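You operate a simulated robot arm through the tools that you are given. There is no shell and no other tool. Be economical: measure what you need, move in short steps, check, and stop when the job is done.

You are at the controls of a simulated robot arm. One attempt, no reset.

Task
Test the stacker's lift up to the HIGH band.
Fine: pull the red knob up, switch on, lift, lower right down, switch off.
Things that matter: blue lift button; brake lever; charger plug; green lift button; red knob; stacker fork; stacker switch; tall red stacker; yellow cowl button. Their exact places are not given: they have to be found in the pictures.

The check looks at the end state, three seconds after you hand in, the way a careful person would. Anything else that was tipped, shoved, dropped, spilled or broken makes it a failure.

Robot
A 6-joint arm with a two-finger parallel gripper on a trunk, on a base that drives. Base frame: it is fixed to the floor where the robot stands at the start and does not move with it; the origin is under the middle of the robot, x ahead of it, y to its left, z up. Units: m, rad, N and s.
Its first joint turns from -2.897 to 2.897 rad. Places, roughly: blue lift button [0.4, 0.2, 1.2]; brake lever [0.5, 0.4, 0.7]; green lift button [0.4, 0.2, 1.3]; red knob [0.6, 0, 0.9]; stacker fork [1.5, 0.2, 0.3]; stacker switch [0.5, 0, 0.7]; tall red stacker [0.8, 0.2, 0.5]; yellow cowl button [0.6, 0.4, 0.9]. Payload 3.91 kg.
The TCP is the grasp point between the finger pads, 0.03 m short of the fingertips. In the tool frame z runs along the fingers and y along their closing line. Largest opening 0.11 m; finger width 0.02, thickness 0.01; the body of the gripper, 0.048 by 0.112 m, starts 0.055 m behind the TCP.
Orientation is that of the tool frame in the base frame, as a unit quaternion [w, x, y, z]. With the fingers straight down and closing along the base's y, the tool's x points along the base's -x, its y along +y and its z along -z.

Tools
- The arm moves only by the tool drive_tool. Its argument "commands" is a list of rows, each a list of 7 numbers: the shift along the tool's x, y, z in m, then the turn, a rotation vector about the tool's x, y, z in degrees, then the opening, from 0 (shut) to 1 (fully open). In form: [[tx, ty, tz, wx, wy, wz, grip], ...]. A call has 1 to 20 rows; each row shifts and turns the commanded pose from where the row before left it, along the tool's axes as they then stand. Rows are played at 5 a second. More than 0.05 m and 0.15 rad between two rows, or a gripper value outside its range, and nothing of the call is played. Where a pose cannot be reached the arm comes as near as it can. A force on the tool above 60 N (or 10 N above the force at the start of the call, whichever is more), or a blocked arm, ends the call early, and 0.2 s more pass. Each finger travels about 0.153 m/s and halts on what it meets, pressing with about 26 N; the grip force reading is that of the motor and also rises with nothing between the fingers. The clock runs only during rows and for 0.2 s after the last one: add rows that do not move to give the fingers time. The reply holds the time, the measured pose of the TCP, the force on the tool along the base axes, the opening and the grip force, in the units named above and with some noise, with the torque about the TCP (base axes, N m) and any sound that the robot's microphone picked up.
- Cameras (640 x 400 px; columns grow to the right, rows downward): "scene" is now at [0.2216, 0.2307, 1.3793]; the picture's right is [-0.04, -1.00, 0.00], its down [-0.47, 0.02, -0.88] and it looks along [0.88, -0.04, -0.47] (base axes); focal length 214 px, centre (320, 200). "wrist" rides on the gripper at [0.072, 0.017, -0.103] in the tool frame; the picture's right is [-0.23, 0.97, 0.00], its down [-0.76, -0.18, -0.62] and it looks along [-0.61, -0.14, 0.78] (tool axes); focal length 222 px, centre (320, 200).
- get_image(camera): a new picture of that camera. The clock stands still meanwhile.
- drive_base(legs): drives the robot by 1 to 6 legs, each [ahead, turn to the left] in m and rad, along the robot's own axes; the way and the turn of a leg run together, so that a leg with both is an arc; at most 1.5 m and 3.142 rad a leg. The arm and the cameras ride along, it lands a little off, and it stops where it bumps. It gives what a move gives.
- aim_head(pan, tilt): turns the head with the scene camera to pan (to the left, within 2.094 rad either way) and tilt (down, from -0.506 to 1.204), counted from straight ahead of the robot. It gives what a move gives.
- measure_at(camera, pixels): for up to 12 pixels [column, row] of the newest picture of that camera ("zoom" is the newest enlarged one), the place [x, y, z] in the base frame of the surface seen there, good to about 0.002 m. The clock stands still meanwhile.
- close_up(camera, box): a new picture of the part [left, top, right, bottom] of that camera's present view, enlarged. The clock stands still meanwhile.
- finish_job(): hands the job in; it is judged then, once.

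Keep the steps short. Do not move on a guess: measure, check each grasp and each placing, and mend mistakes. In all there are 80 turns and 52 pictures (those below and enlarged ones count). Leave the gripper open and the arm clear of the work at the hand-in unless told otherwise, and finish with a single line.

The tools are called after ">>>" by a JSON object that holds its "fn" and its "kwargs". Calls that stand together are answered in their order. drive_tool: Moves the arm, as the interface text tells. Its arguments: {"type":"object","properties":{"commands":{"type":"array","items":{"type":"array","items":{"type":"number"}}}},"required":["commands"]} The other tools are called the same way: drive_base (legs) drives the base; aim_head (pan, tilt) turns the head that bears the scene camera; get_image (camera) takes a picture; measure_at (camera, pixels) gives the place of the surface under pixels of a picture; close_up (camera, box) takes an enlarged picture of a part of a camera's view; finish_job () hands the job in.

At the start:

```text
time: 0.0
eef_pos: [0.639, -0.0212, 1.4549]
orientation: [0.0, 0.001, 1.0, 0.0]
ft_force: [-0.1, 0.5, 0.3]
torque: [0.0, 0.02, 0.0]
width: 0.1099
grasp_force: 0.0
robot x, y, heading: [-0.0011, 0.0028, -0.001]
head pan, tilt: [-0.042, 0.485]
```

scene: 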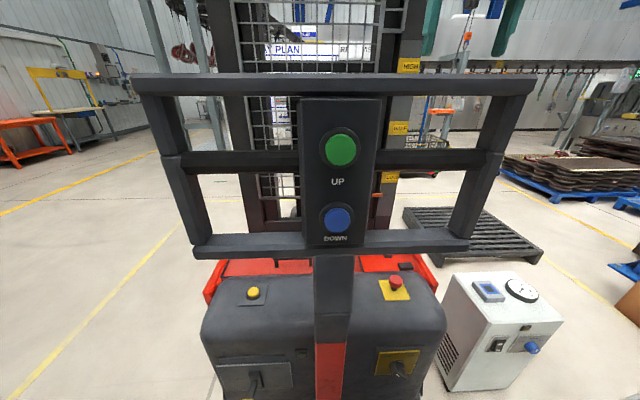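
wrist: 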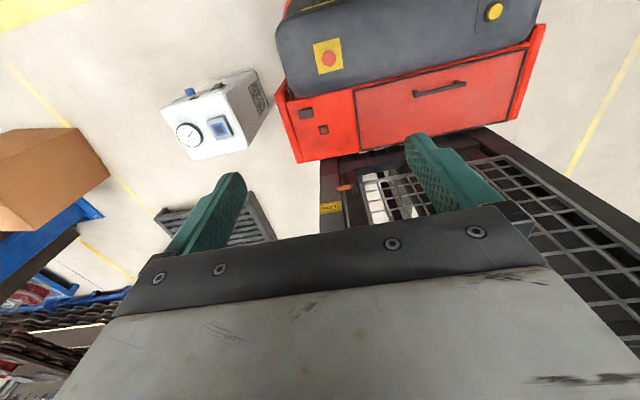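

I see the stacker's handle with green UP and blue DOWN buttons, a red knob at about (395,283), the yellow button at (253,292), a switch at (397,365) and a lever plate at (255,380). First I'll measure these and enlarge the lower part.

>>> {"fn": "measure_at", "kwargs": {"camera": "scene", "pixels": [[340, 149], [336, 219], [396, 281], [395, 295], [253, 292], [397, 368], [385, 360], [255, 380], [315, 120], [340, 240], [408, 65], [398, 128]]}}

>>> {"fn": "close_up", "kwargs": {"camera": "scene", "box": [200, 250, 450, 400]}}

>>> {"fn": "close_up", "kwargs": {"camera": "scene", "box": [220, 0, 460, 150]}}

```text
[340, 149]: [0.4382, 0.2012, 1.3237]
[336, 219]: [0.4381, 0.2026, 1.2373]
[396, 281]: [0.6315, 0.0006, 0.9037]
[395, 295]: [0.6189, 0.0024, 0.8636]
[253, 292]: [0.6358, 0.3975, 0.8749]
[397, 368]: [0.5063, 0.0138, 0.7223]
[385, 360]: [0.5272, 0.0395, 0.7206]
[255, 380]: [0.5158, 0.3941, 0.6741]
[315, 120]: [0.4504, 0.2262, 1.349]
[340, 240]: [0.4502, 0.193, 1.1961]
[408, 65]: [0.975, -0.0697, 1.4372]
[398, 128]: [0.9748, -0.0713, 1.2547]
```

```text
2.56 times, centred on (325, 325) of scene
```

zoom: 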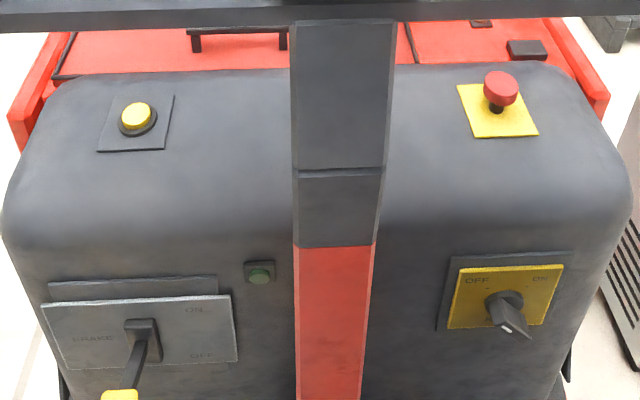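

```text
2.67 times, centred on (340, 75) of scene
```

zoom: 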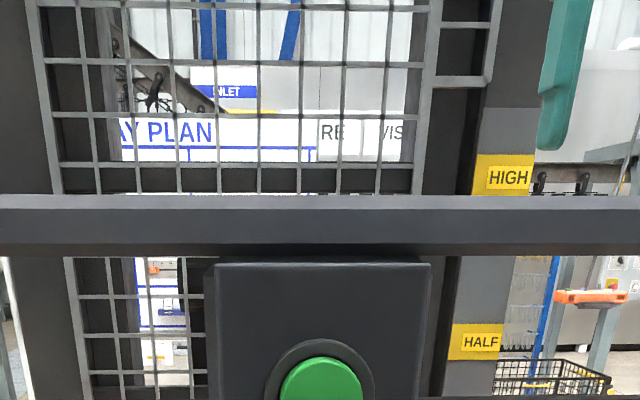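

The switch carries OFF/ON labels at left and right, and the brake lever carries ON at top and OFF at bottom. I'll tilt the head further down to see the lower parts and look for the charger plug.

>>> {"fn": "aim_head", "kwargs": {"pan": -0.2, "tilt": 0.95}}

>>> {"fn": "get_image", "kwargs": {"camera": "scene"}}

```text
time: 0.9
eef_pos: [0.6395, -0.0223, 1.4544]
orientation: [0.001, 0.0, 1.0, 0.0]
ft_force: [-0.5, -0.4, 1.2]
torque: [0.01, 0.0, -0.02]
width: 0.1102
grasp_force: 0.0
robot x, y, heading: [0.0017, 0.0003, 0.001]
head pan, tilt: [-0.201, 0.949]
```

```text
47 pictures are left
```

scene: 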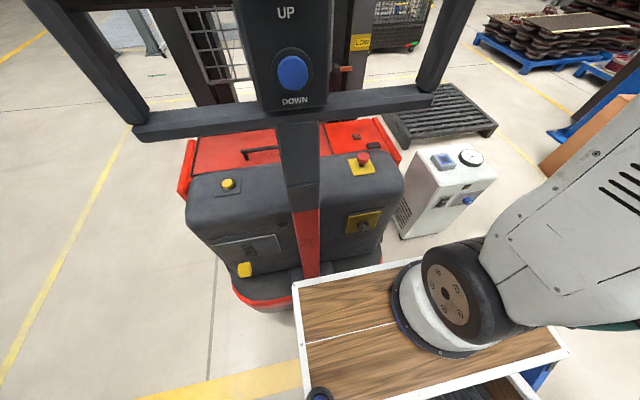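

>>> {"fn": "close_up", "kwargs": {"camera": "scene", "box": [330, 130, 510, 243]}}

>>> {"fn": "close_up", "kwargs": {"camera": "scene", "box": [180, 160, 410, 304]}}

>>> {"fn": "measure_at", "kwargs": {"camera": "scene", "pixels": [[244, 269], [465, 201], [405, 217], [440, 165], [345, 70], [362, 42], [360, 225], [300, 290], [570, 355], [450, 130]]}}

```text
3.54 times, centred on (420, 186) of scene
```

zoom: 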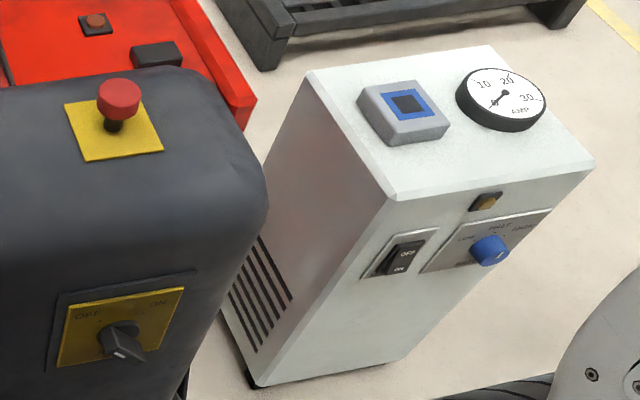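

```text
2.78 times, centred on (295, 232) of scene
```

zoom: 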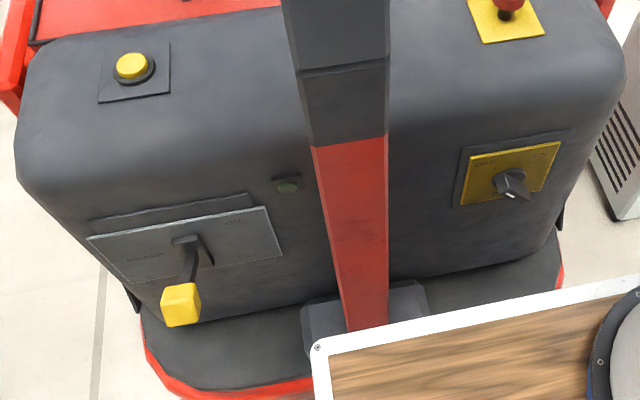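

```text
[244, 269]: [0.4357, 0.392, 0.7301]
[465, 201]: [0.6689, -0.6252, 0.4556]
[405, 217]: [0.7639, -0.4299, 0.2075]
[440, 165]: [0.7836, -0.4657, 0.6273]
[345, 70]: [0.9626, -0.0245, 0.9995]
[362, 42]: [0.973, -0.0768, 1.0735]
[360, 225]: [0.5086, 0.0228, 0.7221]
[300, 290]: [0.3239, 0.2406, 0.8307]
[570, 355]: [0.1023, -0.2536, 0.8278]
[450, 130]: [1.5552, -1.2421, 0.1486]
```

The charger stands at the right, and its plug isn't visible yet. I'll enlarge the wrist view of the red deck and measure the brake plate, lever and switch plate.

>>> {"fn": "measure_at", "kwargs": {"camera": "zoom", "pixels": [[120, 250], [265, 215], [275, 255], [120, 280], [190, 240], [190, 270], [180, 290], [180, 315], [480, 160], [555, 145], [465, 200], [540, 190]]}}

>>> {"fn": "close_up", "kwargs": {"camera": "wrist", "box": [260, 0, 560, 188]}}

```text
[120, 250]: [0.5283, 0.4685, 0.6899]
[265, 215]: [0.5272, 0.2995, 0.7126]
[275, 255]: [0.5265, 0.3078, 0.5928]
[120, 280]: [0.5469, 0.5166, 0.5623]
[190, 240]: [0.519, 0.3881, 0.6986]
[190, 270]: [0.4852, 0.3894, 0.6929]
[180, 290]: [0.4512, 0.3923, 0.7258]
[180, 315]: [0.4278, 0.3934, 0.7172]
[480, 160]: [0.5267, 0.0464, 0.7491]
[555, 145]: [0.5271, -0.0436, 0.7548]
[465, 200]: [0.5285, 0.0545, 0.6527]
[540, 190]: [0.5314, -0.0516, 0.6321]
```

```text
2.13 times, centred on (410, 94) of wrist
```

zoom: 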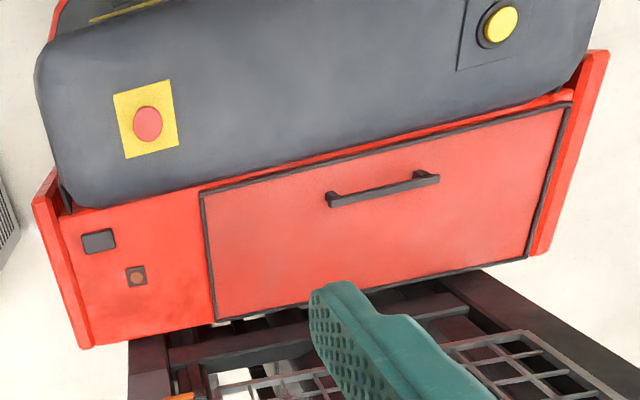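

The brake lever's plate is upright at x≈0.527. The lever runs outward and up, with its knob at z≈0.73, so it stands at ON (up). The deck has a small closed block and a lamp. Next I'll measure the handle frame and look at the fork side with the head back up.

>>> {"fn": "aim_head", "kwargs": {"pan": -0.15, "tilt": 0.5}}

>>> {"fn": "get_image", "kwargs": {"camera": "scene"}}

```text
time: 1.8
eef_pos: [0.6392, -0.0219, 1.456]
orientation: [0.001, 0.0, 1.0, 0.0]
ft_force: [1.0, -0.8, 0.0]
torque: [0.01, 0.01, -0.01]
width: 0.1099
grasp_force: 0.1
robot x, y, heading: [-0.0019, 0.0011, -0.006]
head pan, tilt: [-0.15, 0.499]
```

```text
43 pictures are left
```

scene: 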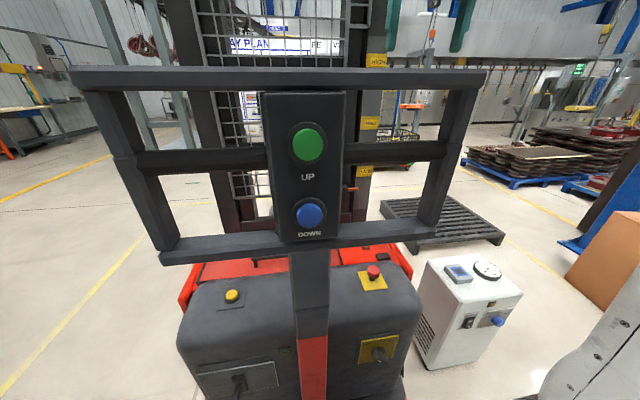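

>>> {"fn": "measure_at", "kwargs": {"camera": "scene", "pixels": [[478, 78], [420, 232], [380, 235], [455, 150], [90, 80], [180, 255], [270, 100], [340, 235], [352, 189], [308, 145], [310, 216], [327, 166]]}}

>>> {"fn": "close_up", "kwargs": {"camera": "scene", "box": [160, 0, 480, 200]}}

```text
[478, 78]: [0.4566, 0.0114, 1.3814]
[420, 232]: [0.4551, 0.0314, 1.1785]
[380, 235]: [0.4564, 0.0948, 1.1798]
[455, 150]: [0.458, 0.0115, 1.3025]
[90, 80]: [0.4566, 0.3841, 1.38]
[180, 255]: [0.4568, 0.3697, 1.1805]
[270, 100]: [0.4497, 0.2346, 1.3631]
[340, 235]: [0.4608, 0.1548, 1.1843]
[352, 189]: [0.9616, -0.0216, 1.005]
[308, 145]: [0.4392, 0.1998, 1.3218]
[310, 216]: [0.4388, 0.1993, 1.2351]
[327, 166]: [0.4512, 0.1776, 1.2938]
```

```text
2.00 times, centred on (320, 100) of scene
```

zoom: 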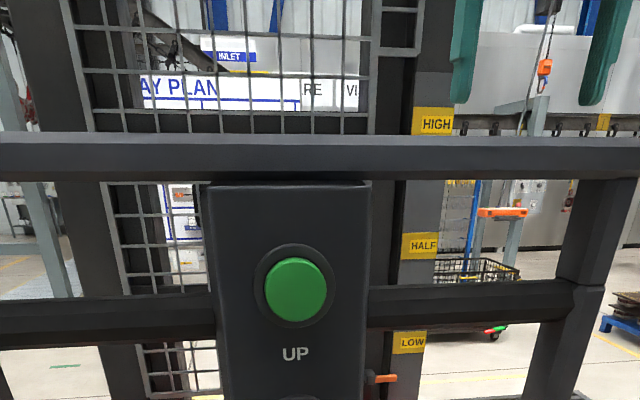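

The frame runs from y≈0 to 0.39 at x≈0.457, and its bottom bar is at z≈1.18. I plan to back off about 0.3 m and work with the tool level, pointing +x. First I'll check the floor behind on both sides.

>>> {"fn": "aim_head", "kwargs": {"pan": 2.09, "tilt": 0.7}}

>>> {"fn": "get_image", "kwargs": {"camera": "scene"}}

>>> {"fn": "aim_head", "kwargs": {"pan": -2.09, "tilt": 0.7}}

>>> {"fn": "get_image", "kwargs": {"camera": "scene"}}

```text
time: 3.9
eef_pos: [0.6394, -0.0221, 1.4553]
orientation: [0.001, 0.0, 1.0, 0.0]
ft_force: [1.2, 0.1, 0.7]
torque: [0.0, -0.01, -0.01]
width: 0.1101
grasp_force: 0.0
robot x, y, heading: [0.0003, -0.0003, 0.0]
head pan, tilt: [2.089, 0.7]
```

```text
41 pictures are left
```

scene: 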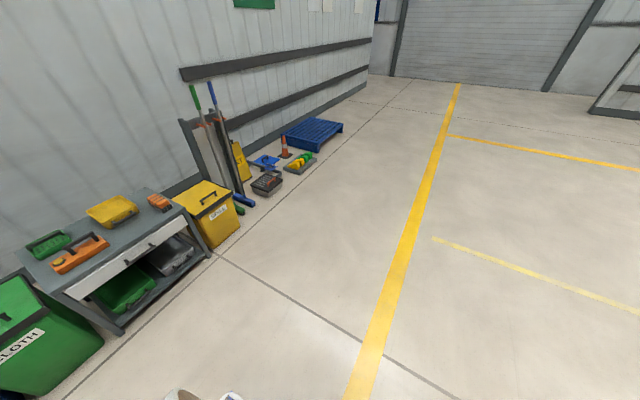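

```text
time: 7.3
eef_pos: [0.6387, -0.0224, 1.4546]
orientation: [0.0, 0.0, 1.0, 0.0]
ft_force: [-0.4, 0.1, 0.4]
torque: [0.01, -0.01, 0.0]
width: 0.11
grasp_force: 0.1
robot x, y, heading: [0.003, 0.0021, 0.002]
head pan, tilt: [-2.089, 0.7]
```

```text
40 pictures are left
```

scene: 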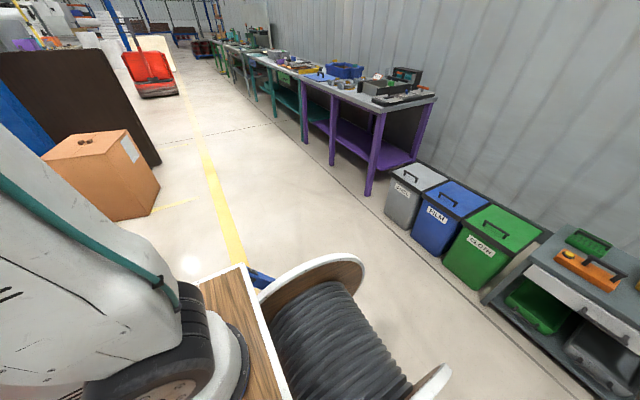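

A cable drum stands behind on the right. I'll measure how far it and the cabinet are.

>>> {"fn": "measure_at", "kwargs": {"camera": "scene", "pixels": [[330, 262], [300, 330], [340, 340], [430, 390], [200, 290], [245, 270], [262, 278], [270, 380], [510, 290], [150, 350], [60, 220]]}}

>>> {"fn": "aim_head", "kwargs": {"pan": -2.09, "tilt": 1.15}}

>>> {"fn": "get_image", "kwargs": {"camera": "scene"}}

```text
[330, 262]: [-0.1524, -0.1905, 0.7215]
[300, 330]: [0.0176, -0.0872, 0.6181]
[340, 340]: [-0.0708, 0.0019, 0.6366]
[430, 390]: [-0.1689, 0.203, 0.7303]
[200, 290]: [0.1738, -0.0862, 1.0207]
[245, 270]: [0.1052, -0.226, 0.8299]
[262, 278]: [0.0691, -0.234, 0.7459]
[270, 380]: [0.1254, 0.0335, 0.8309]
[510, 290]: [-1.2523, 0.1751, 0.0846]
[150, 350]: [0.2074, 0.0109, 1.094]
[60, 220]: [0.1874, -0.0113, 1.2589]
```

```text
time: 8.2
eef_pos: [0.6396, -0.0228, 1.4554]
orientation: [0.0, 0.0, 1.0, 0.0]
ft_force: [-0.5, -0.9, -0.4]
torque: [0.02, 0.02, -0.02]
width: 0.1098
grasp_force: 0.0
robot x, y, heading: [-0.0018, -0.0013, 0.003]
head pan, tilt: [-2.089, 1.15]
```

```text
39 pictures are left
```

scene: 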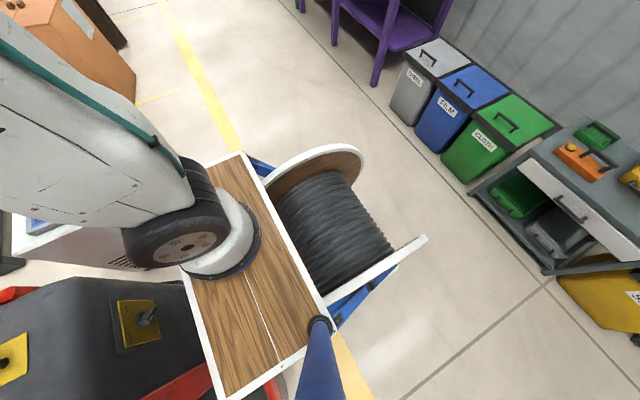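

The drum rides on the robot itself, and the floor behind is free to x≈-1.2. I'll raise the tool, then back off 0.25 m.

>>> {"fn": "drive_tool", "kwargs": {"commands": [[0, 0, -0.04, 0, 0, 0, 1], [0, 0, -0.04, 0, 0, 0, 1]]}}

>>> {"fn": "drive_base", "kwargs": {"legs": [[-0.25, 0]]}}

>>> {"fn": "aim_head", "kwargs": {"pan": -0.1, "tilt": 0.5}}

>>> {"fn": "get_image", "kwargs": {"camera": "scene"}}

```text
time: 8.8
eef_pos: [0.6389, -0.0242, 1.4682]
orientation: [0.003, 0.0, 1.0, 0.0]
ft_force: [-0.3, 0.7, -1.0]
torque: [0.01, 0.0, 0.0]
width: 0.1102
grasp_force: 0.1
out of reach, approached as far as the arm can: row 1, 2
robot x, y, heading: [0.0001, -0.0022, 0.001]
head pan, tilt: [-2.089, 1.15]
```

```text
time: 10.6
eef_pos: [0.3905, -0.0268, 1.4676]
orientation: [0.003, 0.005, 1.0, 0.0]
ft_force: [-1.3, 0.8, 0.3]
torque: [0.0, -0.02, -0.02]
width: 0.11
grasp_force: 0.0
robot x, y, heading: [-0.2496, 0.0028, -0.006]
head pan, tilt: [-2.089, 1.15]
```

```text
time: 12.5
eef_pos: [0.391, -0.0273, 1.467]
orientation: [0.003, 0.004, 1.0, 0.0]
ft_force: [-0.3, 0.7, 0.4]
torque: [0.02, 0.0, 0.04]
width: 0.1101
grasp_force: 0.1
robot x, y, heading: [-0.2497, -0.0028, -0.013]
head pan, tilt: [-0.099, 0.499]
```

```text
38 pictures are left
```

scene: 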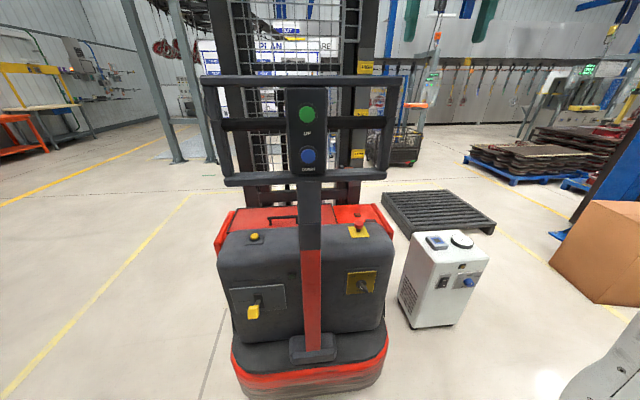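

>>> {"fn": "close_up", "kwargs": {"camera": "scene", "box": [200, 190, 400, 315]}}

```text
3.20 times, centred on (300, 252) of scene
```

zoom: 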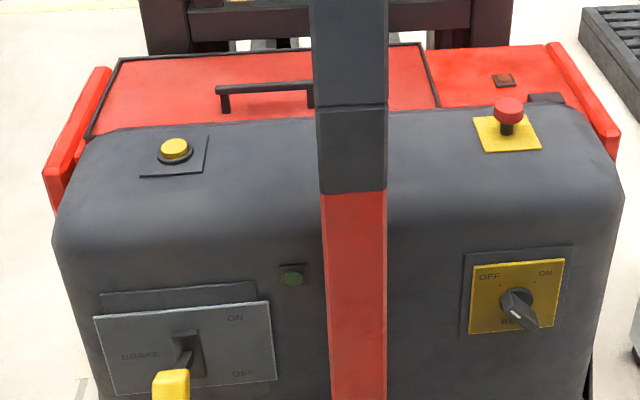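

The stacker is fully in view now. Next I'll move the tool to the right and back, clear of the frame, then begin a half turn about its own axis so that the wrist camera will end up on top.

>>> {"fn": "drive_tool", "kwargs": {"commands": [[0, -0.04, 0, 0, 0, 0, 1], [0, -0.04, 0, 0, 0, 0, 1], [0, -0.04, 0.03, 0, 0, 0, 1], [0.03, 0, 0.03, 0, 0, 0, 1], [0, 0, 0.03, 0, 0, 8, 1], [0, 0, 0, 0, 0, 8, 1], [0, 0, 0, 0, 0, 8, 1], [0, 0, 0, 0, 0, 8, 1], [0, 0, 0, 0, 0, 8, 1], [0, 0, 0, 0, 0, 8, 1], [0, 0, 0, 0, 0, 8, 1], [0, 0, 0, 0, 0, 8, 1], [0, 0, 0, 0, 0, 8, 1], [0, 0, 0, 0, 0, 8, 1], [0, 0, 0, 0, 0, 8, 1], [0, 0, 0, 0, 0, 8, 1]]}}

```text
time: 15.9
eef_pos: [0.3601, -0.1469, 1.3776]
orientation: [0.001, 0.746, 0.666, 0.002]
ft_force: [-0.2, 0.3, -0.1]
torque: [0.02, -0.02, -0.01]
width: 0.1099
grasp_force: 0.1
robot x, y, heading: [-0.247, -0.0007, -0.007]
head pan, tilt: [-0.099, 0.499]
```

The turn is reachable so far, and the tool's x axis now stands at 83.5°. I'll finish the half turn.

>>> {"fn": "drive_tool", "kwargs": {"commands": [[0, 0, 0, 0, 0, 8.35, 1], [0, 0, 0, 0, 0, 8.35, 1], [0, 0, 0, 0, 0, 8.35, 1], [0, 0, 0, 0, 0, 8.35, 1], [0, 0, 0, 0, 0, 8.35, 1], [0, 0, 0, 0, 0, 8.35, 1], [0, 0, 0, 0, 0, 8.35, 1], [0, 0, 0, 0, 0, 8.35, 1], [0, 0, 0, 0, 0, 8.35, 1], [0, 0, 0, 0, 0, 8.35, 1]]}}

```text
time: 18.1
eef_pos: [0.3608, -0.1478, 1.3787]
orientation: [0.0, 1.0, 0.0, 0.002]
ft_force: [-0.7, 0.3, -0.5]
torque: [-0.02, -0.05, 0.04]
width: 0.1102
grasp_force: 0.1
robot x, y, heading: [-0.2497, 0.0059, -0.009]
head pan, tilt: [-0.099, 0.499]
```

The tool now has x ahead and y to the right. I'll pitch it up to level (+90° about tool y).

>>> {"fn": "drive_tool", "kwargs": {"commands": [[0, 0, 0.03, 0, 8.18, 0, 1], [0, 0, 0.03, 0, 8.18, 0, 1], [0, 0, 0.03, 0, 8.18, 0, 1], [0, 0, 0, 0, 8.18, 0, 1], [0, 0, 0, 0, 8.18, 0, 1], [0, 0, 0, 0, 8.18, 0, 1], [0, 0, 0, 0, 8.18, 0, 1], [0, 0, 0, 0, 8.18, 0, 1], [0, 0, 0, 0, 8.18, 0, 1], [0, 0, 0, 0, 8.18, 0, 1], [0, 0, 0, 0, 8.2, 0, 1]]}}

>>> {"fn": "get_image", "kwargs": {"camera": "wrist"}}

>>> {"fn": "get_image", "kwargs": {"camera": "scene"}}

```text
time: 20.5
eef_pos: [0.3734, -0.1467, 1.2904]
orientation: [0.0, 0.705, 0.0, 0.71]
ft_force: [0.3, 0.6, -0.3]
torque: [0.01, 0.01, 0.01]
width: 0.1101
grasp_force: 0.1
robot x, y, heading: [-0.2481, -0.0031, -0.008]
head pan, tilt: [-0.099, 0.499]
```

```text
36 pictures are left
```

wrist: 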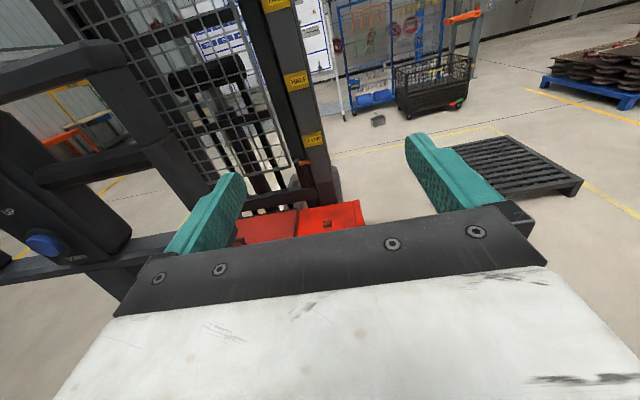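

```text
35 pictures are left
```

scene: 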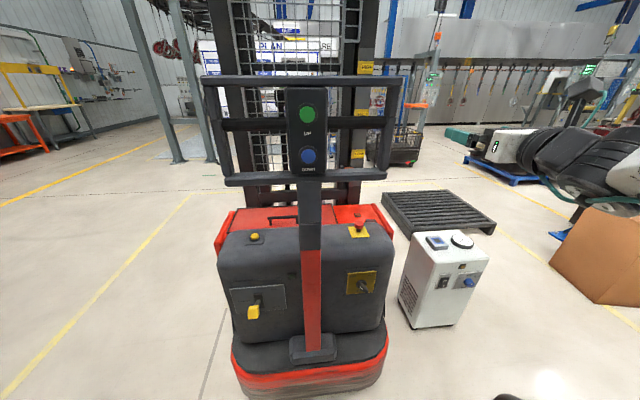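

The level pose works, and the way down on the right is clear. I'll measure the red knob and switch more exactly in an enlarged view.

>>> {"fn": "close_up", "kwargs": {"camera": "scene", "box": [320, 200, 400, 250]}}

>>> {"fn": "measure_at", "kwargs": {"camera": "zoom", "pixels": [[315, 185], [315, 160], [315, 205], [275, 185], [350, 185], [315, 225], [315, 240], [320, 290], [250, 250], [320, 340], [320, 380]]}}

```text
8.00 times, centred on (360, 225) of scene
```

zoom: 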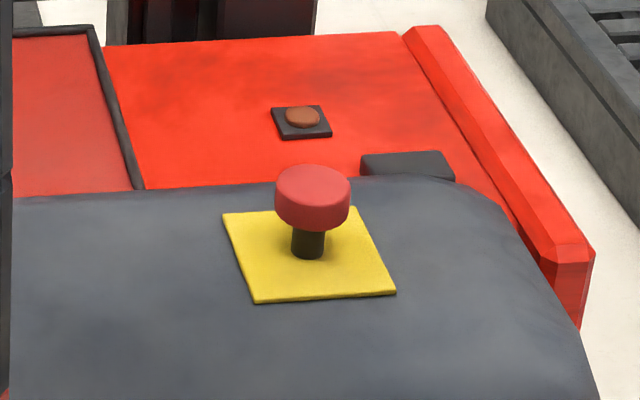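

```text
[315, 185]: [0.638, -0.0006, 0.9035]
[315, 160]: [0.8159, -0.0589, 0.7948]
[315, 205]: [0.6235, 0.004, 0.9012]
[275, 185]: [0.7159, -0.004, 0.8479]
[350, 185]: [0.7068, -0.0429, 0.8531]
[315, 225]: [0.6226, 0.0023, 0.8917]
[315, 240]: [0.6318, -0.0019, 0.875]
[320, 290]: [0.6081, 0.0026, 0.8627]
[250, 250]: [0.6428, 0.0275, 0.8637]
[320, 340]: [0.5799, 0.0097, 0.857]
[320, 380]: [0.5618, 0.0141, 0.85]
```

The knob's centre is at x≈0.639, y≈0.0. Its head spans z≈0.886–0.9035, is 0.035 wide and sits on a stem. I'll go straight down on the right side and pitch 20° downward.

>>> {"fn": "drive_tool", "kwargs": {"commands": [[-0.04, 0, 0, 0, 0, 0, 0.7], [-0.045, 0, 0, 0, 0, 0, 0.7], [-0.045, 0, 0, 0, 0, 0, 0.7], [-0.045, 0, 0, 0, 0, 0, 0.7], [-0.045, 0, 0, 0, 0, 0, 0.7], [-0.045, 0, 0, 0, 0, 0, 0.7], [0, 0, 0, 0, -6.67, 0, 0.7], [0, 0, 0, 0, -6.67, 0, 0.7], [0, 0, 0, 0, -6.67, 0, 0.7]]}}

>>> {"fn": "get_image", "kwargs": {"camera": "wrist"}}

>>> {"fn": "get_image", "kwargs": {"camera": "scene"}}

```text
time: 22.5
eef_pos: [0.4579, -0.2037, 1.0864]
orientation: [0.0, 0.818, 0.0, 0.575]
ft_force: [0.5, 0.0, -0.1]
torque: [0.01, 0.04, -0.01]
width: 0.0771
grasp_force: 0.0
out of reach, approached as far as the arm can: row 1, 2, 3, 4, 5, 6
robot x, y, heading: [-0.249, 0.0027, -0.012]
head pan, tilt: [-0.099, 0.499]
```

```text
33 pictures are left
```

wrist: 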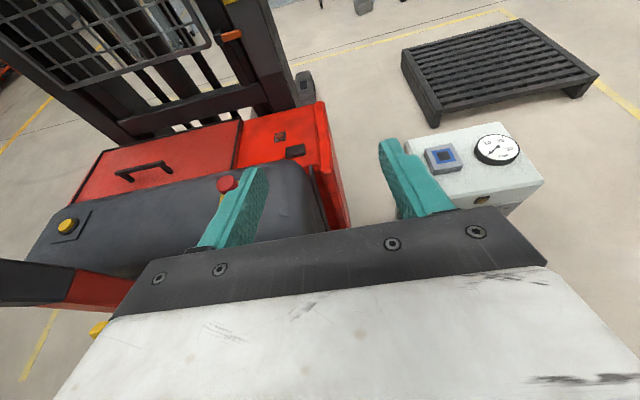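

```text
32 pictures are left
```

scene: 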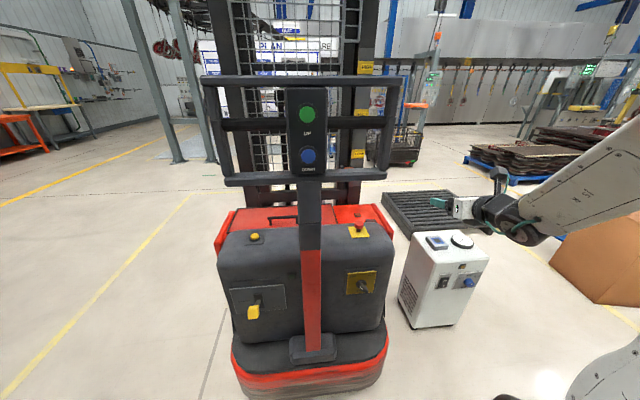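

The tool stopped at (0.458,-0.204,1.086) because the lower, nearer poses are out of reach. I'll make one small step ahead to see whether the commands continue from the measured pose.

>>> {"fn": "drive_tool", "kwargs": {"commands": [[0.007, 0, 0.019, 0, 0, 0, 0.7], [0, 0, 0, 0, 0, 0, 0.7]]}}

```text
time: 23.1
eef_pos: [0.4798, -0.2012, 1.0855]
orientation: [0.0, 0.817, 0.0, 0.576]
ft_force: [0.3, -0.7, -0.2]
torque: [-0.02, -0.01, -0.01]
width: 0.0771
grasp_force: 0.1
robot x, y, heading: [-0.2504, 0.0025, -0.006]
head pan, tilt: [-0.099, 0.499]
```

Commands do continue from the measured pose. Now I'll go down and ahead to about (0.54, -0.2, 0.965), then left to y=0, short of the knob and under the frame.

>>> {"fn": "drive_tool", "kwargs": {"commands": [[-0.0231, 0, 0.0244, 0, 0, 0, 0.7], [-0.0231, 0, 0.0244, 0, 0, 0, 0.7], [-0.0231, 0, 0.0244, 0, 0, 0, 0.7], [-0.0231, 0, 0.0244, 0, 0, 0, 0.7], [0, -0.04, 0, 0, 0, 0, 0.7], [0, -0.04, 0, 0, 0, 0, 0.7], [0, -0.04, 0, 0, 0, 0, 0.7], [0, -0.04, 0, 0, 0, 0, 0.7], [0, -0.04, 0, 0, 0, 0, 0.7], [0, 0, 0, 0, 0, 0, 0.7]]}}

>>> {"fn": "get_image", "kwargs": {"camera": "wrist"}}

>>> {"fn": "get_image", "kwargs": {"camera": "scene"}}

```text
time: 25.3
eef_pos: [0.5291, -0.0893, 0.9869]
orientation: [-0.011, 0.818, 0.008, 0.574]
ft_force: [0.4, 0.2, 0.1]
torque: [0.0, -0.02, -0.03]
width: 0.0768
grasp_force: 0.2
out of reach, approached as far as the arm can: row 7, 8, 9
robot x, y, heading: [-0.2457, 0.0001, -0.009]
head pan, tilt: [-0.099, 0.499]
```

```text
31 pictures are left
```

wrist: 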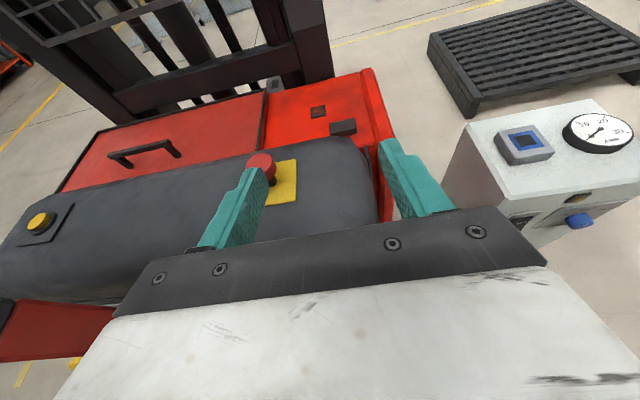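

```text
30 pictures are left
```

scene: 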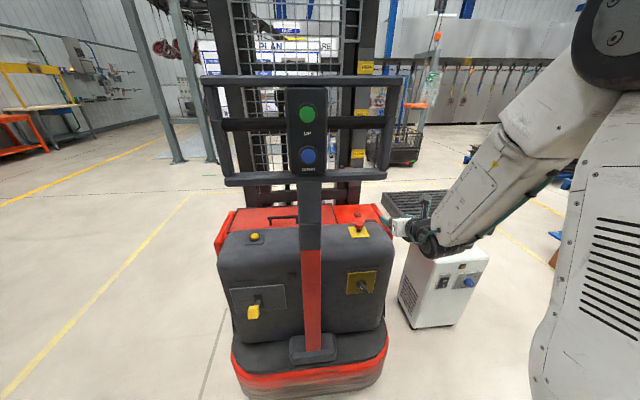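

The arm is folded too tightly to go further left at this distance. With the tool level it needs about 0.8–1.1 m from the axis, so I'll back off another 0.2 m. The way behind is free.

>>> {"fn": "drive_base", "kwargs": {"legs": [[-0.2, 0]]}}

```text
time: 26.9
eef_pos: [0.3291, -0.0888, 0.987]
orientation: [-0.012, 0.818, 0.008, 0.575]
ft_force: [0.2, -0.6, 1.1]
torque: [0.02, 0.0, 0.02]
width: 0.0768
grasp_force: 0.0
robot x, y, heading: [-0.4472, 0.0012, -0.006]
head pan, tilt: [-0.099, 0.499]
```

Now I'll move ahead to about (0.53, 0, 0.957).

>>> {"fn": "drive_tool", "kwargs": {"commands": [[0.008, -0.018, 0.0396, 0, 0, 0, 0.7], [0.008, -0.018, 0.0396, 0, 0, 0, 0.7], [0.008, -0.018, 0.0396, 0, 0, 0, 0.7], [0.008, -0.018, 0.0396, 0, 0, 0, 0.7], [0.008, -0.018, 0.0396, 0, 0, 0, 0.7], [0, 0, 0, 0, 0, 0, 0.7]]}}

>>> {"fn": "get_image", "kwargs": {"camera": "wrist"}}

```text
time: 28.3
eef_pos: [0.5279, -0.079, 0.9777]
orientation: [-0.02, 0.82, 0.014, 0.572]
ft_force: [0.5, 0.7, -0.5]
torque: [-0.03, -0.02, -0.01]
width: 0.077
grasp_force: 0.0
out of reach, approached as far as the arm can: row 1, 2, 3, 4, 5
robot x, y, heading: [-0.4493, 0.0012, -0.008]
head pan, tilt: [-0.099, 0.499]
```

```text
29 pictures are left
```

wrist: 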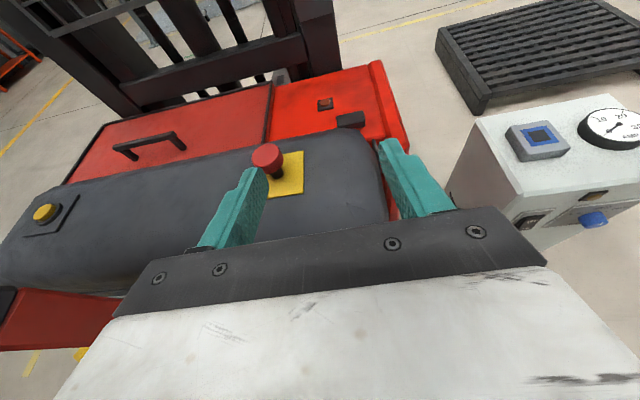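

The tool won't go left in this pose, so some joint is at its limit. I'll test whether yawing the tool to the left, so it approaches the knob from the right, frees it.

>>> {"fn": "drive_tool", "kwargs": {"commands": [[0, 0, 0, 7.5, 0, -2.74, 0.7], [0, 0, 0, 7.5, 0, -2.74, 0.7], [0, 0, 0, 7.5, 0, -2.74, 0.7], [0, -0.02, 0, 0, 0, 0, 0.7], [0, -0.02, 0, 0, 0, 0, 0.7], [0, 0, 0, 0, 0, 0, 0.7]]}}

>>> {"fn": "get_image", "kwargs": {"camera": "scene"}}

```text
time: 29.7
eef_pos: [0.5085, -0.0411, 0.9799]
orientation: [-0.13, 0.798, 0.178, 0.561]
ft_force: [0.4, 0.3, 0.1]
torque: [-0.03, 0.01, -0.02]
width: 0.0769
grasp_force: 0.0
robot x, y, heading: [-0.449, 0.0017, -0.017]
head pan, tilt: [-0.099, 0.499]
```

```text
28 pictures are left
```

scene: 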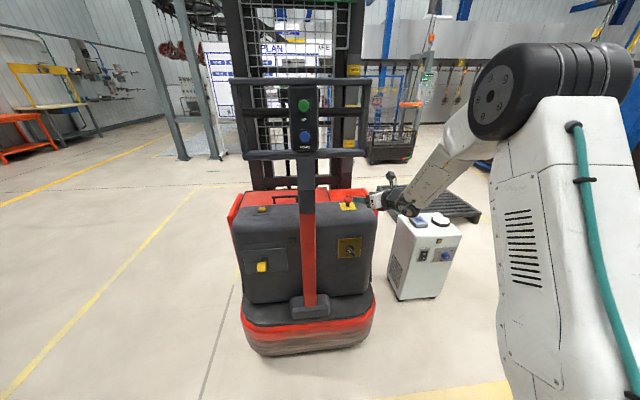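

Yawing frees it; the tool is now at yaw 25.6°, pitch -19.7°. I'll approach the knob along that line, first to (0.567, -0.035, 0.925).

>>> {"fn": "drive_tool", "kwargs": {"commands": [[-0.0165, 0.01, 0.0353, 0, 0, 0, 0.7], [-0.0165, 0.01, 0.0353, 0, 0, 0, 0.7], [0, 0, 0, 0, 0, 0, 0.7]]}}

>>> {"fn": "get_image", "kwargs": {"camera": "wrist"}}

```text
time: 30.5
eef_pos: [0.569, -0.0344, 0.9237]
orientation: [-0.13, 0.798, 0.178, 0.561]
ft_force: [0.2, 0.0, 0.4]
torque: [0.0, -0.02, 0.01]
width: 0.0772
grasp_force: 0.0
robot x, y, heading: [-0.4538, 0.0038, -0.009]
head pan, tilt: [-0.099, 0.499]
```

```text
27 pictures are left
```

wrist: 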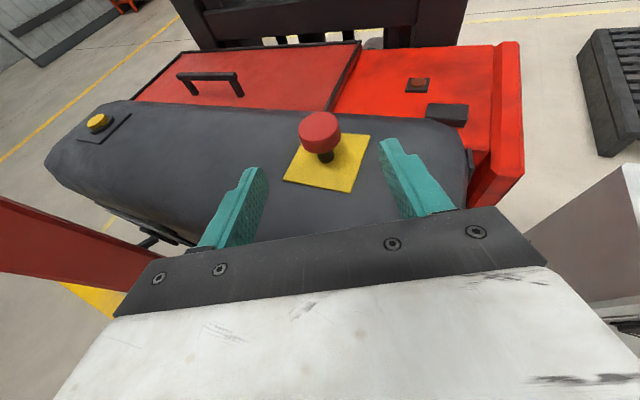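

The knob sits between the open fingers at (320,135). I'll advance 0.083 m along the fingers and close gently.

>>> {"fn": "drive_tool", "kwargs": {"commands": [[0, 0, 0.028, 0, 0, 0, 0.7], [0, 0, 0.028, 0, 0, 0, 0.7], [0, 0, 0.027, 0, 0, 0, 0.7], [0, 0, 0, 0, 0, 0, 0.7], [0, 0, 0, 0, 0, 0, 0.2], [0, 0, 0, 0, 0, 0, 0.2], [0, 0, 0, 0, 0, 0, 0.2]]}}

>>> {"fn": "get_image", "kwargs": {"camera": "wrist"}}

```text
time: 32.1
eef_pos: [0.6381, -0.0002, 0.8959]
orientation: [-0.13, 0.798, 0.179, 0.561]
ft_force: [-10.9, 10.5, -0.8]
torque: [-0.42, -0.05, -0.13]
width: 0.0352
grasp_force: 44.8
robot x, y, heading: [-0.4493, 0.0041, -0.007]
head pan, tilt: [-0.099, 0.499]
```

```text
26 pictures are left
```

wrist: 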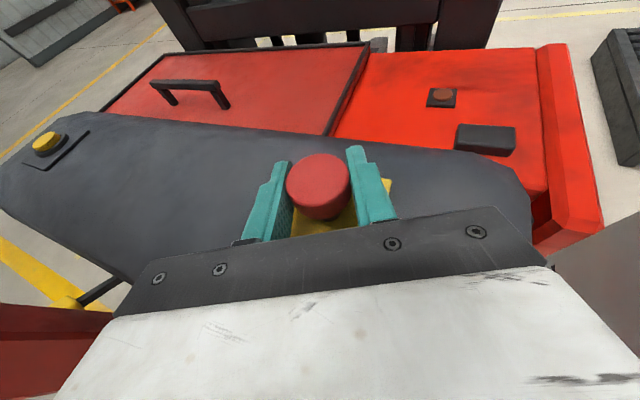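

The knob is gripped, with width 0.035. I'll pull straight up in small steps and watch the force and sounds.

>>> {"fn": "drive_tool", "kwargs": {"commands": [[0.0047, 0, -0.0017, 0, 0, 0, 0.2], [0.0047, 0, -0.0017, 0, 0, 0, 0.2], [0.0047, 0, -0.0017, 0, 0, 0, 0.2], [0.0047, 0, -0.0017, 0, 0, 0, 0.2]]}}

```text
time: 33.1
eef_pos: [0.6379, 0.0003, 0.9142]
orientation: [-0.13, 0.797, 0.179, 0.562]
ft_force: [-15.7, 19.2, -5.3]
torque: [0.05, -0.96, -0.01]
width: 0.0355
grasp_force: 45.2
robot x, y, heading: [-0.4528, 0.0008, -0.005]
head pan, tilt: [-0.099, 0.499]
```

It came up 18 mm with about 5 N of pull. I'll open, back straight off, and measure the knob's height.

>>> {"fn": "drive_tool", "kwargs": {"commands": [[0, 0, 0, 0, 0, 0, 0.7], [0, 0, 0, 0, 0, 0, 0.7], [0, 0, -0.04, 0, 0, 0, 0.7], [0, 0, -0.04, 0, 0, 0, 0.7], [0, 0, -0.03, 0, 0, 0, 0.7]]}}

>>> {"fn": "close_up", "kwargs": {"camera": "wrist", "box": [230, 40, 480, 196]}}

>>> {"fn": "measure_at", "kwargs": {"camera": "zoom", "pixels": [[230, 190], [220, 180], [240, 200], [225, 215], [225, 235]]}}

```text
time: 34.3
eef_pos: [0.5465, -0.0481, 0.9513]
orientation: [-0.13, 0.798, 0.179, 0.56]
ft_force: [0.2, -0.3, -0.6]
torque: [0.0, -0.01, 0.0]
width: 0.077
grasp_force: 0.0
robot x, y, heading: [-0.4447, 0.0011, -0.011]
head pan, tilt: [-0.099, 0.499]
```

```text
2.56 times, centred on (355, 118) of wrist
```

zoom: 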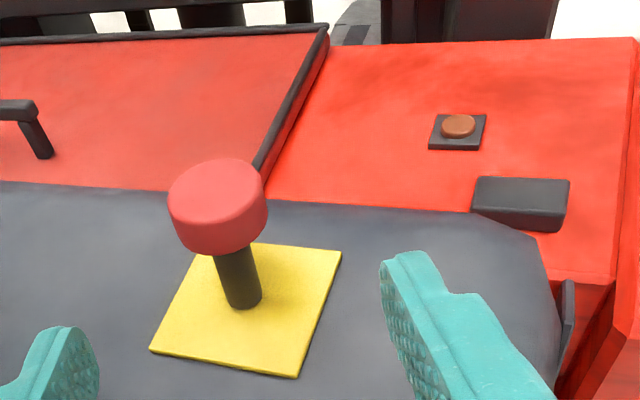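

```text
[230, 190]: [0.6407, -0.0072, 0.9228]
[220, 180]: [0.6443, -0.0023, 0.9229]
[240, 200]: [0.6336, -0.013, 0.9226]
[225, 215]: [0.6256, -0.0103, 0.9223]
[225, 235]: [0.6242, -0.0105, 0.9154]
```

The knob's top is now at z≈0.923 (it was 0.9035), so it is up and stays there. Next I'll back off and go down to view the switch.

>>> {"fn": "drive_tool", "kwargs": {"commands": [[-0.0143, -0.0037, -0.04, 0, 0, 0, 0.7], [-0.0143, -0.0037, -0.04, 0, 0, 0, 0.7], [-0.0143, -0.0037, -0.04, 0, 0, 0, 0.7], [-0.0143, -0.0037, -0.04, 0, 0, 0, 0.7], [-0.035, 0, 0.0126, 0, 0, 0, 0.7], [-0.035, 0, 0.0126, 0, 0, 0, 0.7], [-0.035, 0, 0.0126, 0, 0, 0, 0.7], [-0.035, 0, 0.0126, 0, 0, 0, 0.7], [0, 0, 0, 0, 0, 0, 0.7]]}}

>>> {"fn": "get_image", "kwargs": {"camera": "wrist"}}

```text
time: 36.3
eef_pos: [0.3853, -0.1061, 0.8024]
orientation: [-0.13, 0.798, 0.178, 0.561]
ft_force: [0.0, -0.8, 0.4]
torque: [0.0, 0.02, 0.02]
width: 0.077
grasp_force: 0.1
robot x, y, heading: [-0.4503, 0.0008, -0.011]
head pan, tilt: [-0.099, 0.499]
```

```text
24 pictures are left
```

wrist: 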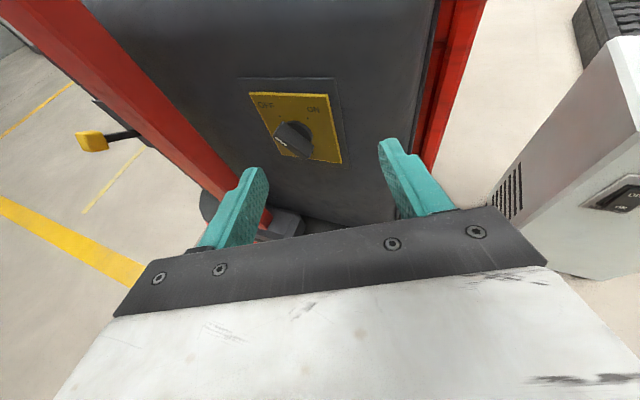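

Good view of the switch. I'll enlarge it and measure the handle.

>>> {"fn": "close_up", "kwargs": {"camera": "wrist", "box": [240, 80, 360, 170]}}

```text
4.44 times, centred on (300, 125) of wrist
```

zoom: 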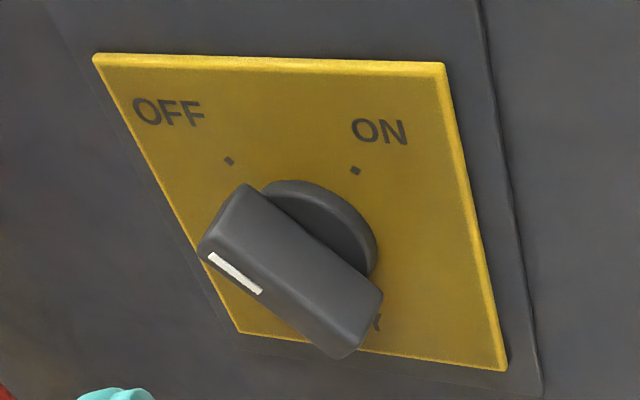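

The white mark at the handle's upper-left end points at OFF. I'll measure the handle's ends, the dots and the plate.

>>> {"fn": "measure_at", "kwargs": {"camera": "zoom", "pixels": [[229, 160], [356, 169], [213, 222], [232, 272], [285, 240], [290, 265], [340, 310], [360, 285], [320, 345], [350, 230], [280, 190], [210, 250]]}}

```text
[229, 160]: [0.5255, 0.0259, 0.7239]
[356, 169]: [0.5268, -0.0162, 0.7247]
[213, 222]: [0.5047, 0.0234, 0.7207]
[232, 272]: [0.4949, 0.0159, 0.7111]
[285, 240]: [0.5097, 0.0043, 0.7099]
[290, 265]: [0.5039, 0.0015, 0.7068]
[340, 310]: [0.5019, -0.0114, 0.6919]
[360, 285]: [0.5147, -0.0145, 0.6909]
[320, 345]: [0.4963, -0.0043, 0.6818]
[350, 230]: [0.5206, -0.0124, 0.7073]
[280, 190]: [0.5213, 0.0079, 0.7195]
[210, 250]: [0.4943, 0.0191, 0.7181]
```

The handle bar is 0.052 long, centred at (0.504, 0.004, 0.703). The OFF and ON dots lie 45° up-left and up-right of it. I'll level the tool, bring the yaw to 10° and move in front of the switch.

>>> {"fn": "drive_tool", "kwargs": {"commands": [[0, 0, 0, 0, 6.57, 0, 0.7], [0, 0, 0, 0, 6.57, 0, 0.7], [0, 0, 0, 0, 6.57, 0, 0.7], [0, 0, 0, -7.8, 0, 0, 0.7], [0, 0, 0, -7.8, 0, 0, 0.7], [-0.033, -0.0291, 0.0153, 0, 0, 0, 0.7], [-0.033, -0.0291, 0.0153, 0, 0, 0, 0.7], [-0.033, -0.0291, 0.0153, 0, 0, 0, 0.7], [0, 0, 0, 0, 0, 0, 0.7]]}}

```text
time: 38.3
eef_pos: [0.4128, -0.0296, 0.7049]
orientation: [-0.07, 0.705, 0.065, 0.703]
ft_force: [-0.6, -0.8, 0.3]
torque: [-0.02, 0.05, -0.01]
width: 0.0771
grasp_force: 0.2
out of reach, approached as far as the arm can: row 8
robot x, y, heading: [-0.4493, 0.0033, -0.008]
head pan, tilt: [-0.099, 0.499]
```

At this distance yaw 11° is just at the limit. More distance eased it before, so I'll back the base another 0.12 m. The tool only recedes from the stacker.

>>> {"fn": "drive_base", "kwargs": {"legs": [[-0.12, 0]]}}

>>> {"fn": "drive_tool", "kwargs": {"commands": [[0, -0.015, 0.04, 0, 0, 0, 0.7], [0, -0.02, 0.04, 0, 0, 0, 0.7], [0, 0, 0.04, 0, 0, 0, 0.7], [0, 0, 0, -5, 0, 0, 0.7], [0, 0, 0, 0, 0, 0, 0.7]]}}

```text
time: 39.6
eef_pos: [0.2903, -0.0264, 0.7058]
orientation: [-0.071, 0.705, 0.066, 0.703]
ft_force: [0.1, 0.5, 0.1]
torque: [0.01, 0.03, 0.03]
width: 0.0769
grasp_force: 0.0
robot x, y, heading: [-0.5684, 0.0043, -0.008]
head pan, tilt: [-0.099, 0.499]
```

```text
time: 40.8
eef_pos: [0.4008, -0.0215, 0.706]
orientation: [-0.077, 0.704, 0.072, 0.702]
ft_force: [-0.2, 0.6, -0.2]
torque: [-0.01, -0.02, 0.04]
width: 0.0771
grasp_force: 0.1
out of reach, approached as far as the arm can: row 1, 2, 3, 4
robot x, y, heading: [-0.5722, 0.005, -0.008]
head pan, tilt: [-0.099, 0.499]
```

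The limit stays near yaw 12°, so I'll work with about 16° of yaw, which the handle and the buttons allow. Now I'll yaw by +4° and roll the gripper -45°, so the pads close across the handle bar.

>>> {"fn": "drive_tool", "kwargs": {"commands": [[0, 0, 0, 4, 0, 0, 0.7], [0, 0, 0, 0, 0, -7.5, 0.7], [0, 0, 0, 0, 0, -7.5, 0.7], [0, 0, 0, 0, 0, -7.5, 0.7], [0, 0, 0, 0, 0, -7.5, 0.7], [0, 0, 0, 0, 0, -7.5, 0.7], [0, 0, 0, 0, 0, -7.5, 0.7], [0, 0, 0, 0, 0, 0, 0.7]]}}

>>> {"fn": "get_image", "kwargs": {"camera": "wrist"}}

```text
time: 42.6
eef_pos: [0.3989, -0.0206, 0.7061]
orientation: [0.175, 0.61, 0.359, 0.684]
ft_force: [-0.5, -0.3, 0.2]
torque: [0.01, -0.02, 0.01]
width: 0.0771
grasp_force: 0.0
robot x, y, heading: [-0.5745, 0.004, -0.007]
head pan, tilt: [-0.099, 0.499]
```

```text
22 pictures are left
```

wrist: 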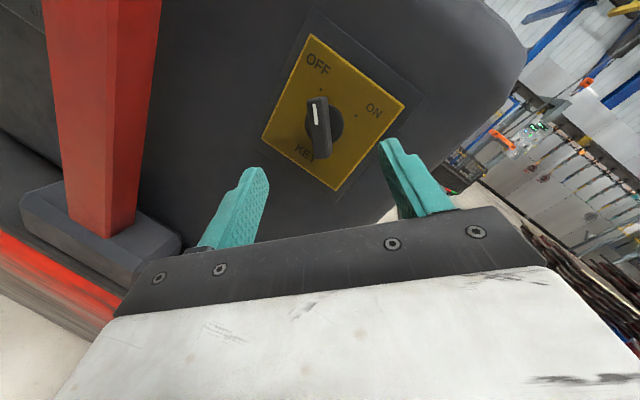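

The pads now stand either side of the bar at column 318. I'll move in 0.09 m to set the TCP at about (0.487, -0.001, 0.7035), stopping short of the plate.

>>> {"fn": "drive_tool", "kwargs": {"commands": [[-0.0028, 0.0012, 0.03, 0, 0, 0, 0.6], [-0.0027, 0.0012, 0.03, 0, 0, 0, 0.6], [0, 0, 0.03, 0, 0, 0, 0.6], [0, 0, 0, 0, 0, 0, 0.6]]}}

>>> {"fn": "get_image", "kwargs": {"camera": "wrist"}}

```text
time: 43.6
eef_pos: [0.4872, -0.0004, 0.7045]
orientation: [0.174, 0.611, 0.357, 0.684]
ft_force: [-1.0, 0.2, 0.8]
torque: [0.0, -0.04, -0.01]
width: 0.066
grasp_force: 0.0
robot x, y, heading: [-0.5741, 0.0049, -0.005]
head pan, tilt: [-0.099, 0.499]
```

```text
21 pictures are left
```

wrist: 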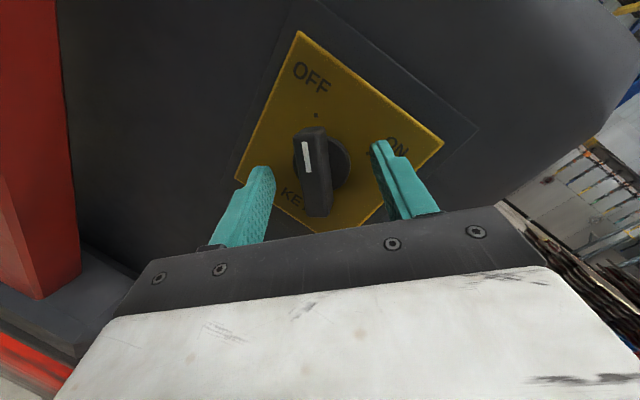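

The bar is between the pads. I'll close on it.

>>> {"fn": "drive_tool", "kwargs": {"commands": [[0, 0, 0, 0, 0, 0, 0.3], [0, 0, 0, 0, 0, 0, 0.1], [0, 0, 0, 0, 0, 0, 0.1], [0, 0, 0, 0, 0, 0, 0.1]]}}

>>> {"fn": "get_image", "kwargs": {"camera": "wrist"}}

```text
time: 44.6
eef_pos: [0.4888, -0.0029, 0.7051]
orientation: [0.175, 0.611, 0.357, 0.685]
ft_force: [8.6, -11.2, 10.9]
torque: [0.01, -0.97, -0.98]
width: 0.0339
grasp_force: 45.0
robot x, y, heading: [-0.5713, 0.0036, -0.012]
head pan, tilt: [-0.099, 0.499]
```

```text
20 pictures are left
```

wrist: 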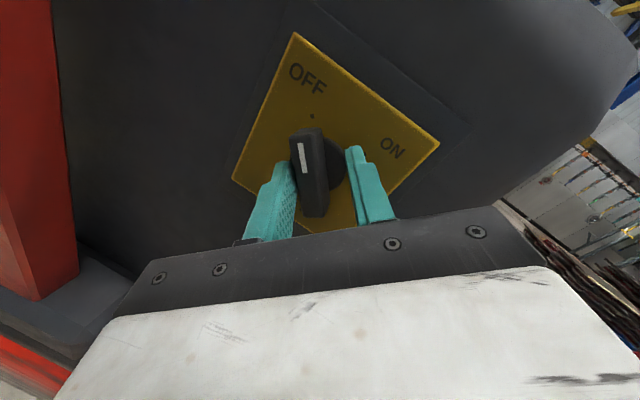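

The opening stopped at 0.034, so the right pad is touching the round hub behind the bar. I'll open, back off 9 mm and close again on the bar only.

>>> {"fn": "drive_tool", "kwargs": {"commands": [[0, 0, 0, 0, 0, 0, 0.6], [0, 0, 0, 0, 0, 0, 0.6], [0, 0, -0.009, 0, 0, 0, 0.6], [0, 0, 0, 0, 0, 0, 0.3], [0, 0, 0, 0, 0, 0, 0.05], [0, 0, 0, 0, 0, 0, 0.05], [0, 0, 0, 0, 0, 0, 0.05]]}}

>>> {"fn": "get_image", "kwargs": {"camera": "wrist"}}

```text
time: 46.2
eef_pos: [0.4782, -0.0015, 0.7002]
orientation: [0.172, 0.612, 0.359, 0.683]
ft_force: [-7.1, 35.4, -21.2]
torque: [0.82, 1.1, -0.05]
width: 0.0196
grasp_force: 45.0
robot x, y, heading: [-0.5692, 0.0027, 0.0]
head pan, tilt: [-0.099, 0.499]
```

```text
19 pictures are left
```

wrist: 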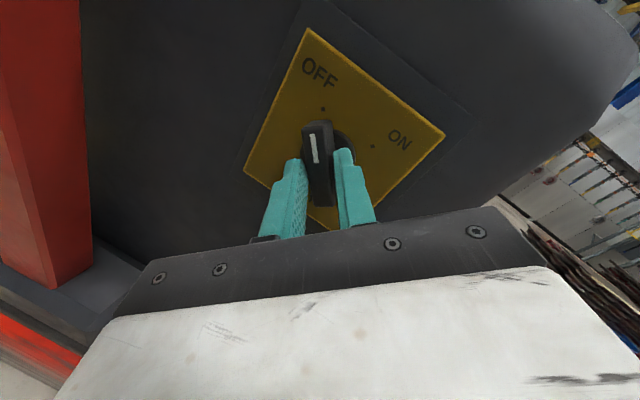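

The bar is gripped at 0.0196, with a side load of about 40 N because the tool sits a few mm off. I'll relieve that by -4 mm along tool y and turn the first 45° clockwise.

>>> {"fn": "drive_tool", "kwargs": {"commands": [[0, -0.004, 0, 0, 0, 0, 0.05], [0, 0, 0, 0, 0, 7.5, 0.05], [0, 0, 0, 0, 0, 7.5, 0.05], [0, 0, 0, 0, 0, 7.5, 0.05], [0, 0, 0, 0, 0, 7.5, 0.05], [0, 0, 0, 0, 0, 7.5, 0.05], [0, 0, 0, 0, 0, 7.5, 0.05]]}}

```text
time: 47.8
eef_pos: [0.4773, -0.0013, 0.7008]
orientation: [-0.101, 0.702, 0.095, 0.699]
ft_force: [-16.0, 17.1, -12.7]
torque: [-0.08, -0.86, 0.19]
width: 0.0191
grasp_force: 45.0
robot x, y, heading: [-0.5729, 0.0023, 0.001]
head pan, tilt: [-0.099, 0.499]
```

Forces are modest and the grip holds. I'll turn the remaining 45°.

>>> {"fn": "drive_tool", "kwargs": {"commands": [[0, 0, 0, 0, 0, 7.5, 0.05], [0, 0, 0, 0, 0, 7.5, 0.05], [0, 0, 0, 0, 0, 7.5, 0.05], [0, 0, 0, 0, 0, 7.5, 0.05], [0, 0, 0, 0, 0, 7.5, 0.05], [0, 0, 0, 0, 0, 7.5, 0.05], [0, 0, 0, 0, 0, 2, 0.05]]}}

>>> {"fn": "get_image", "kwargs": {"camera": "wrist"}}

```text
time: 49.4
eef_pos: [0.4779, -0.0014, 0.7007]
orientation: [-0.372, 0.681, -0.191, 0.601]
ft_force: [-17.7, 3.8, 6.2]
torque: [-1.24, -0.42, -0.44]
width: 0.0208
grasp_force: 45.3
robot x, y, heading: [-0.5718, 0.0, -0.008]
head pan, tilt: [-0.099, 0.499]
```

```text
18 pictures are left
```

wrist: 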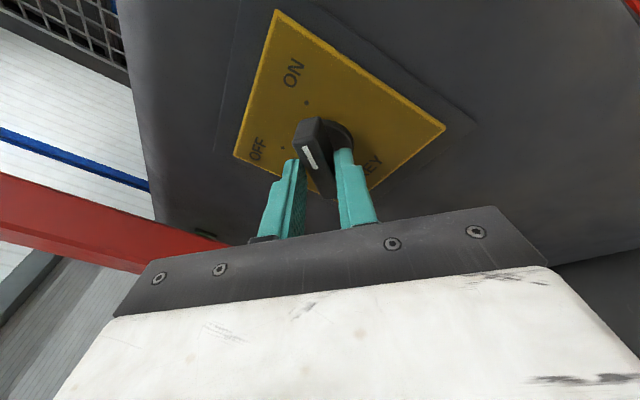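

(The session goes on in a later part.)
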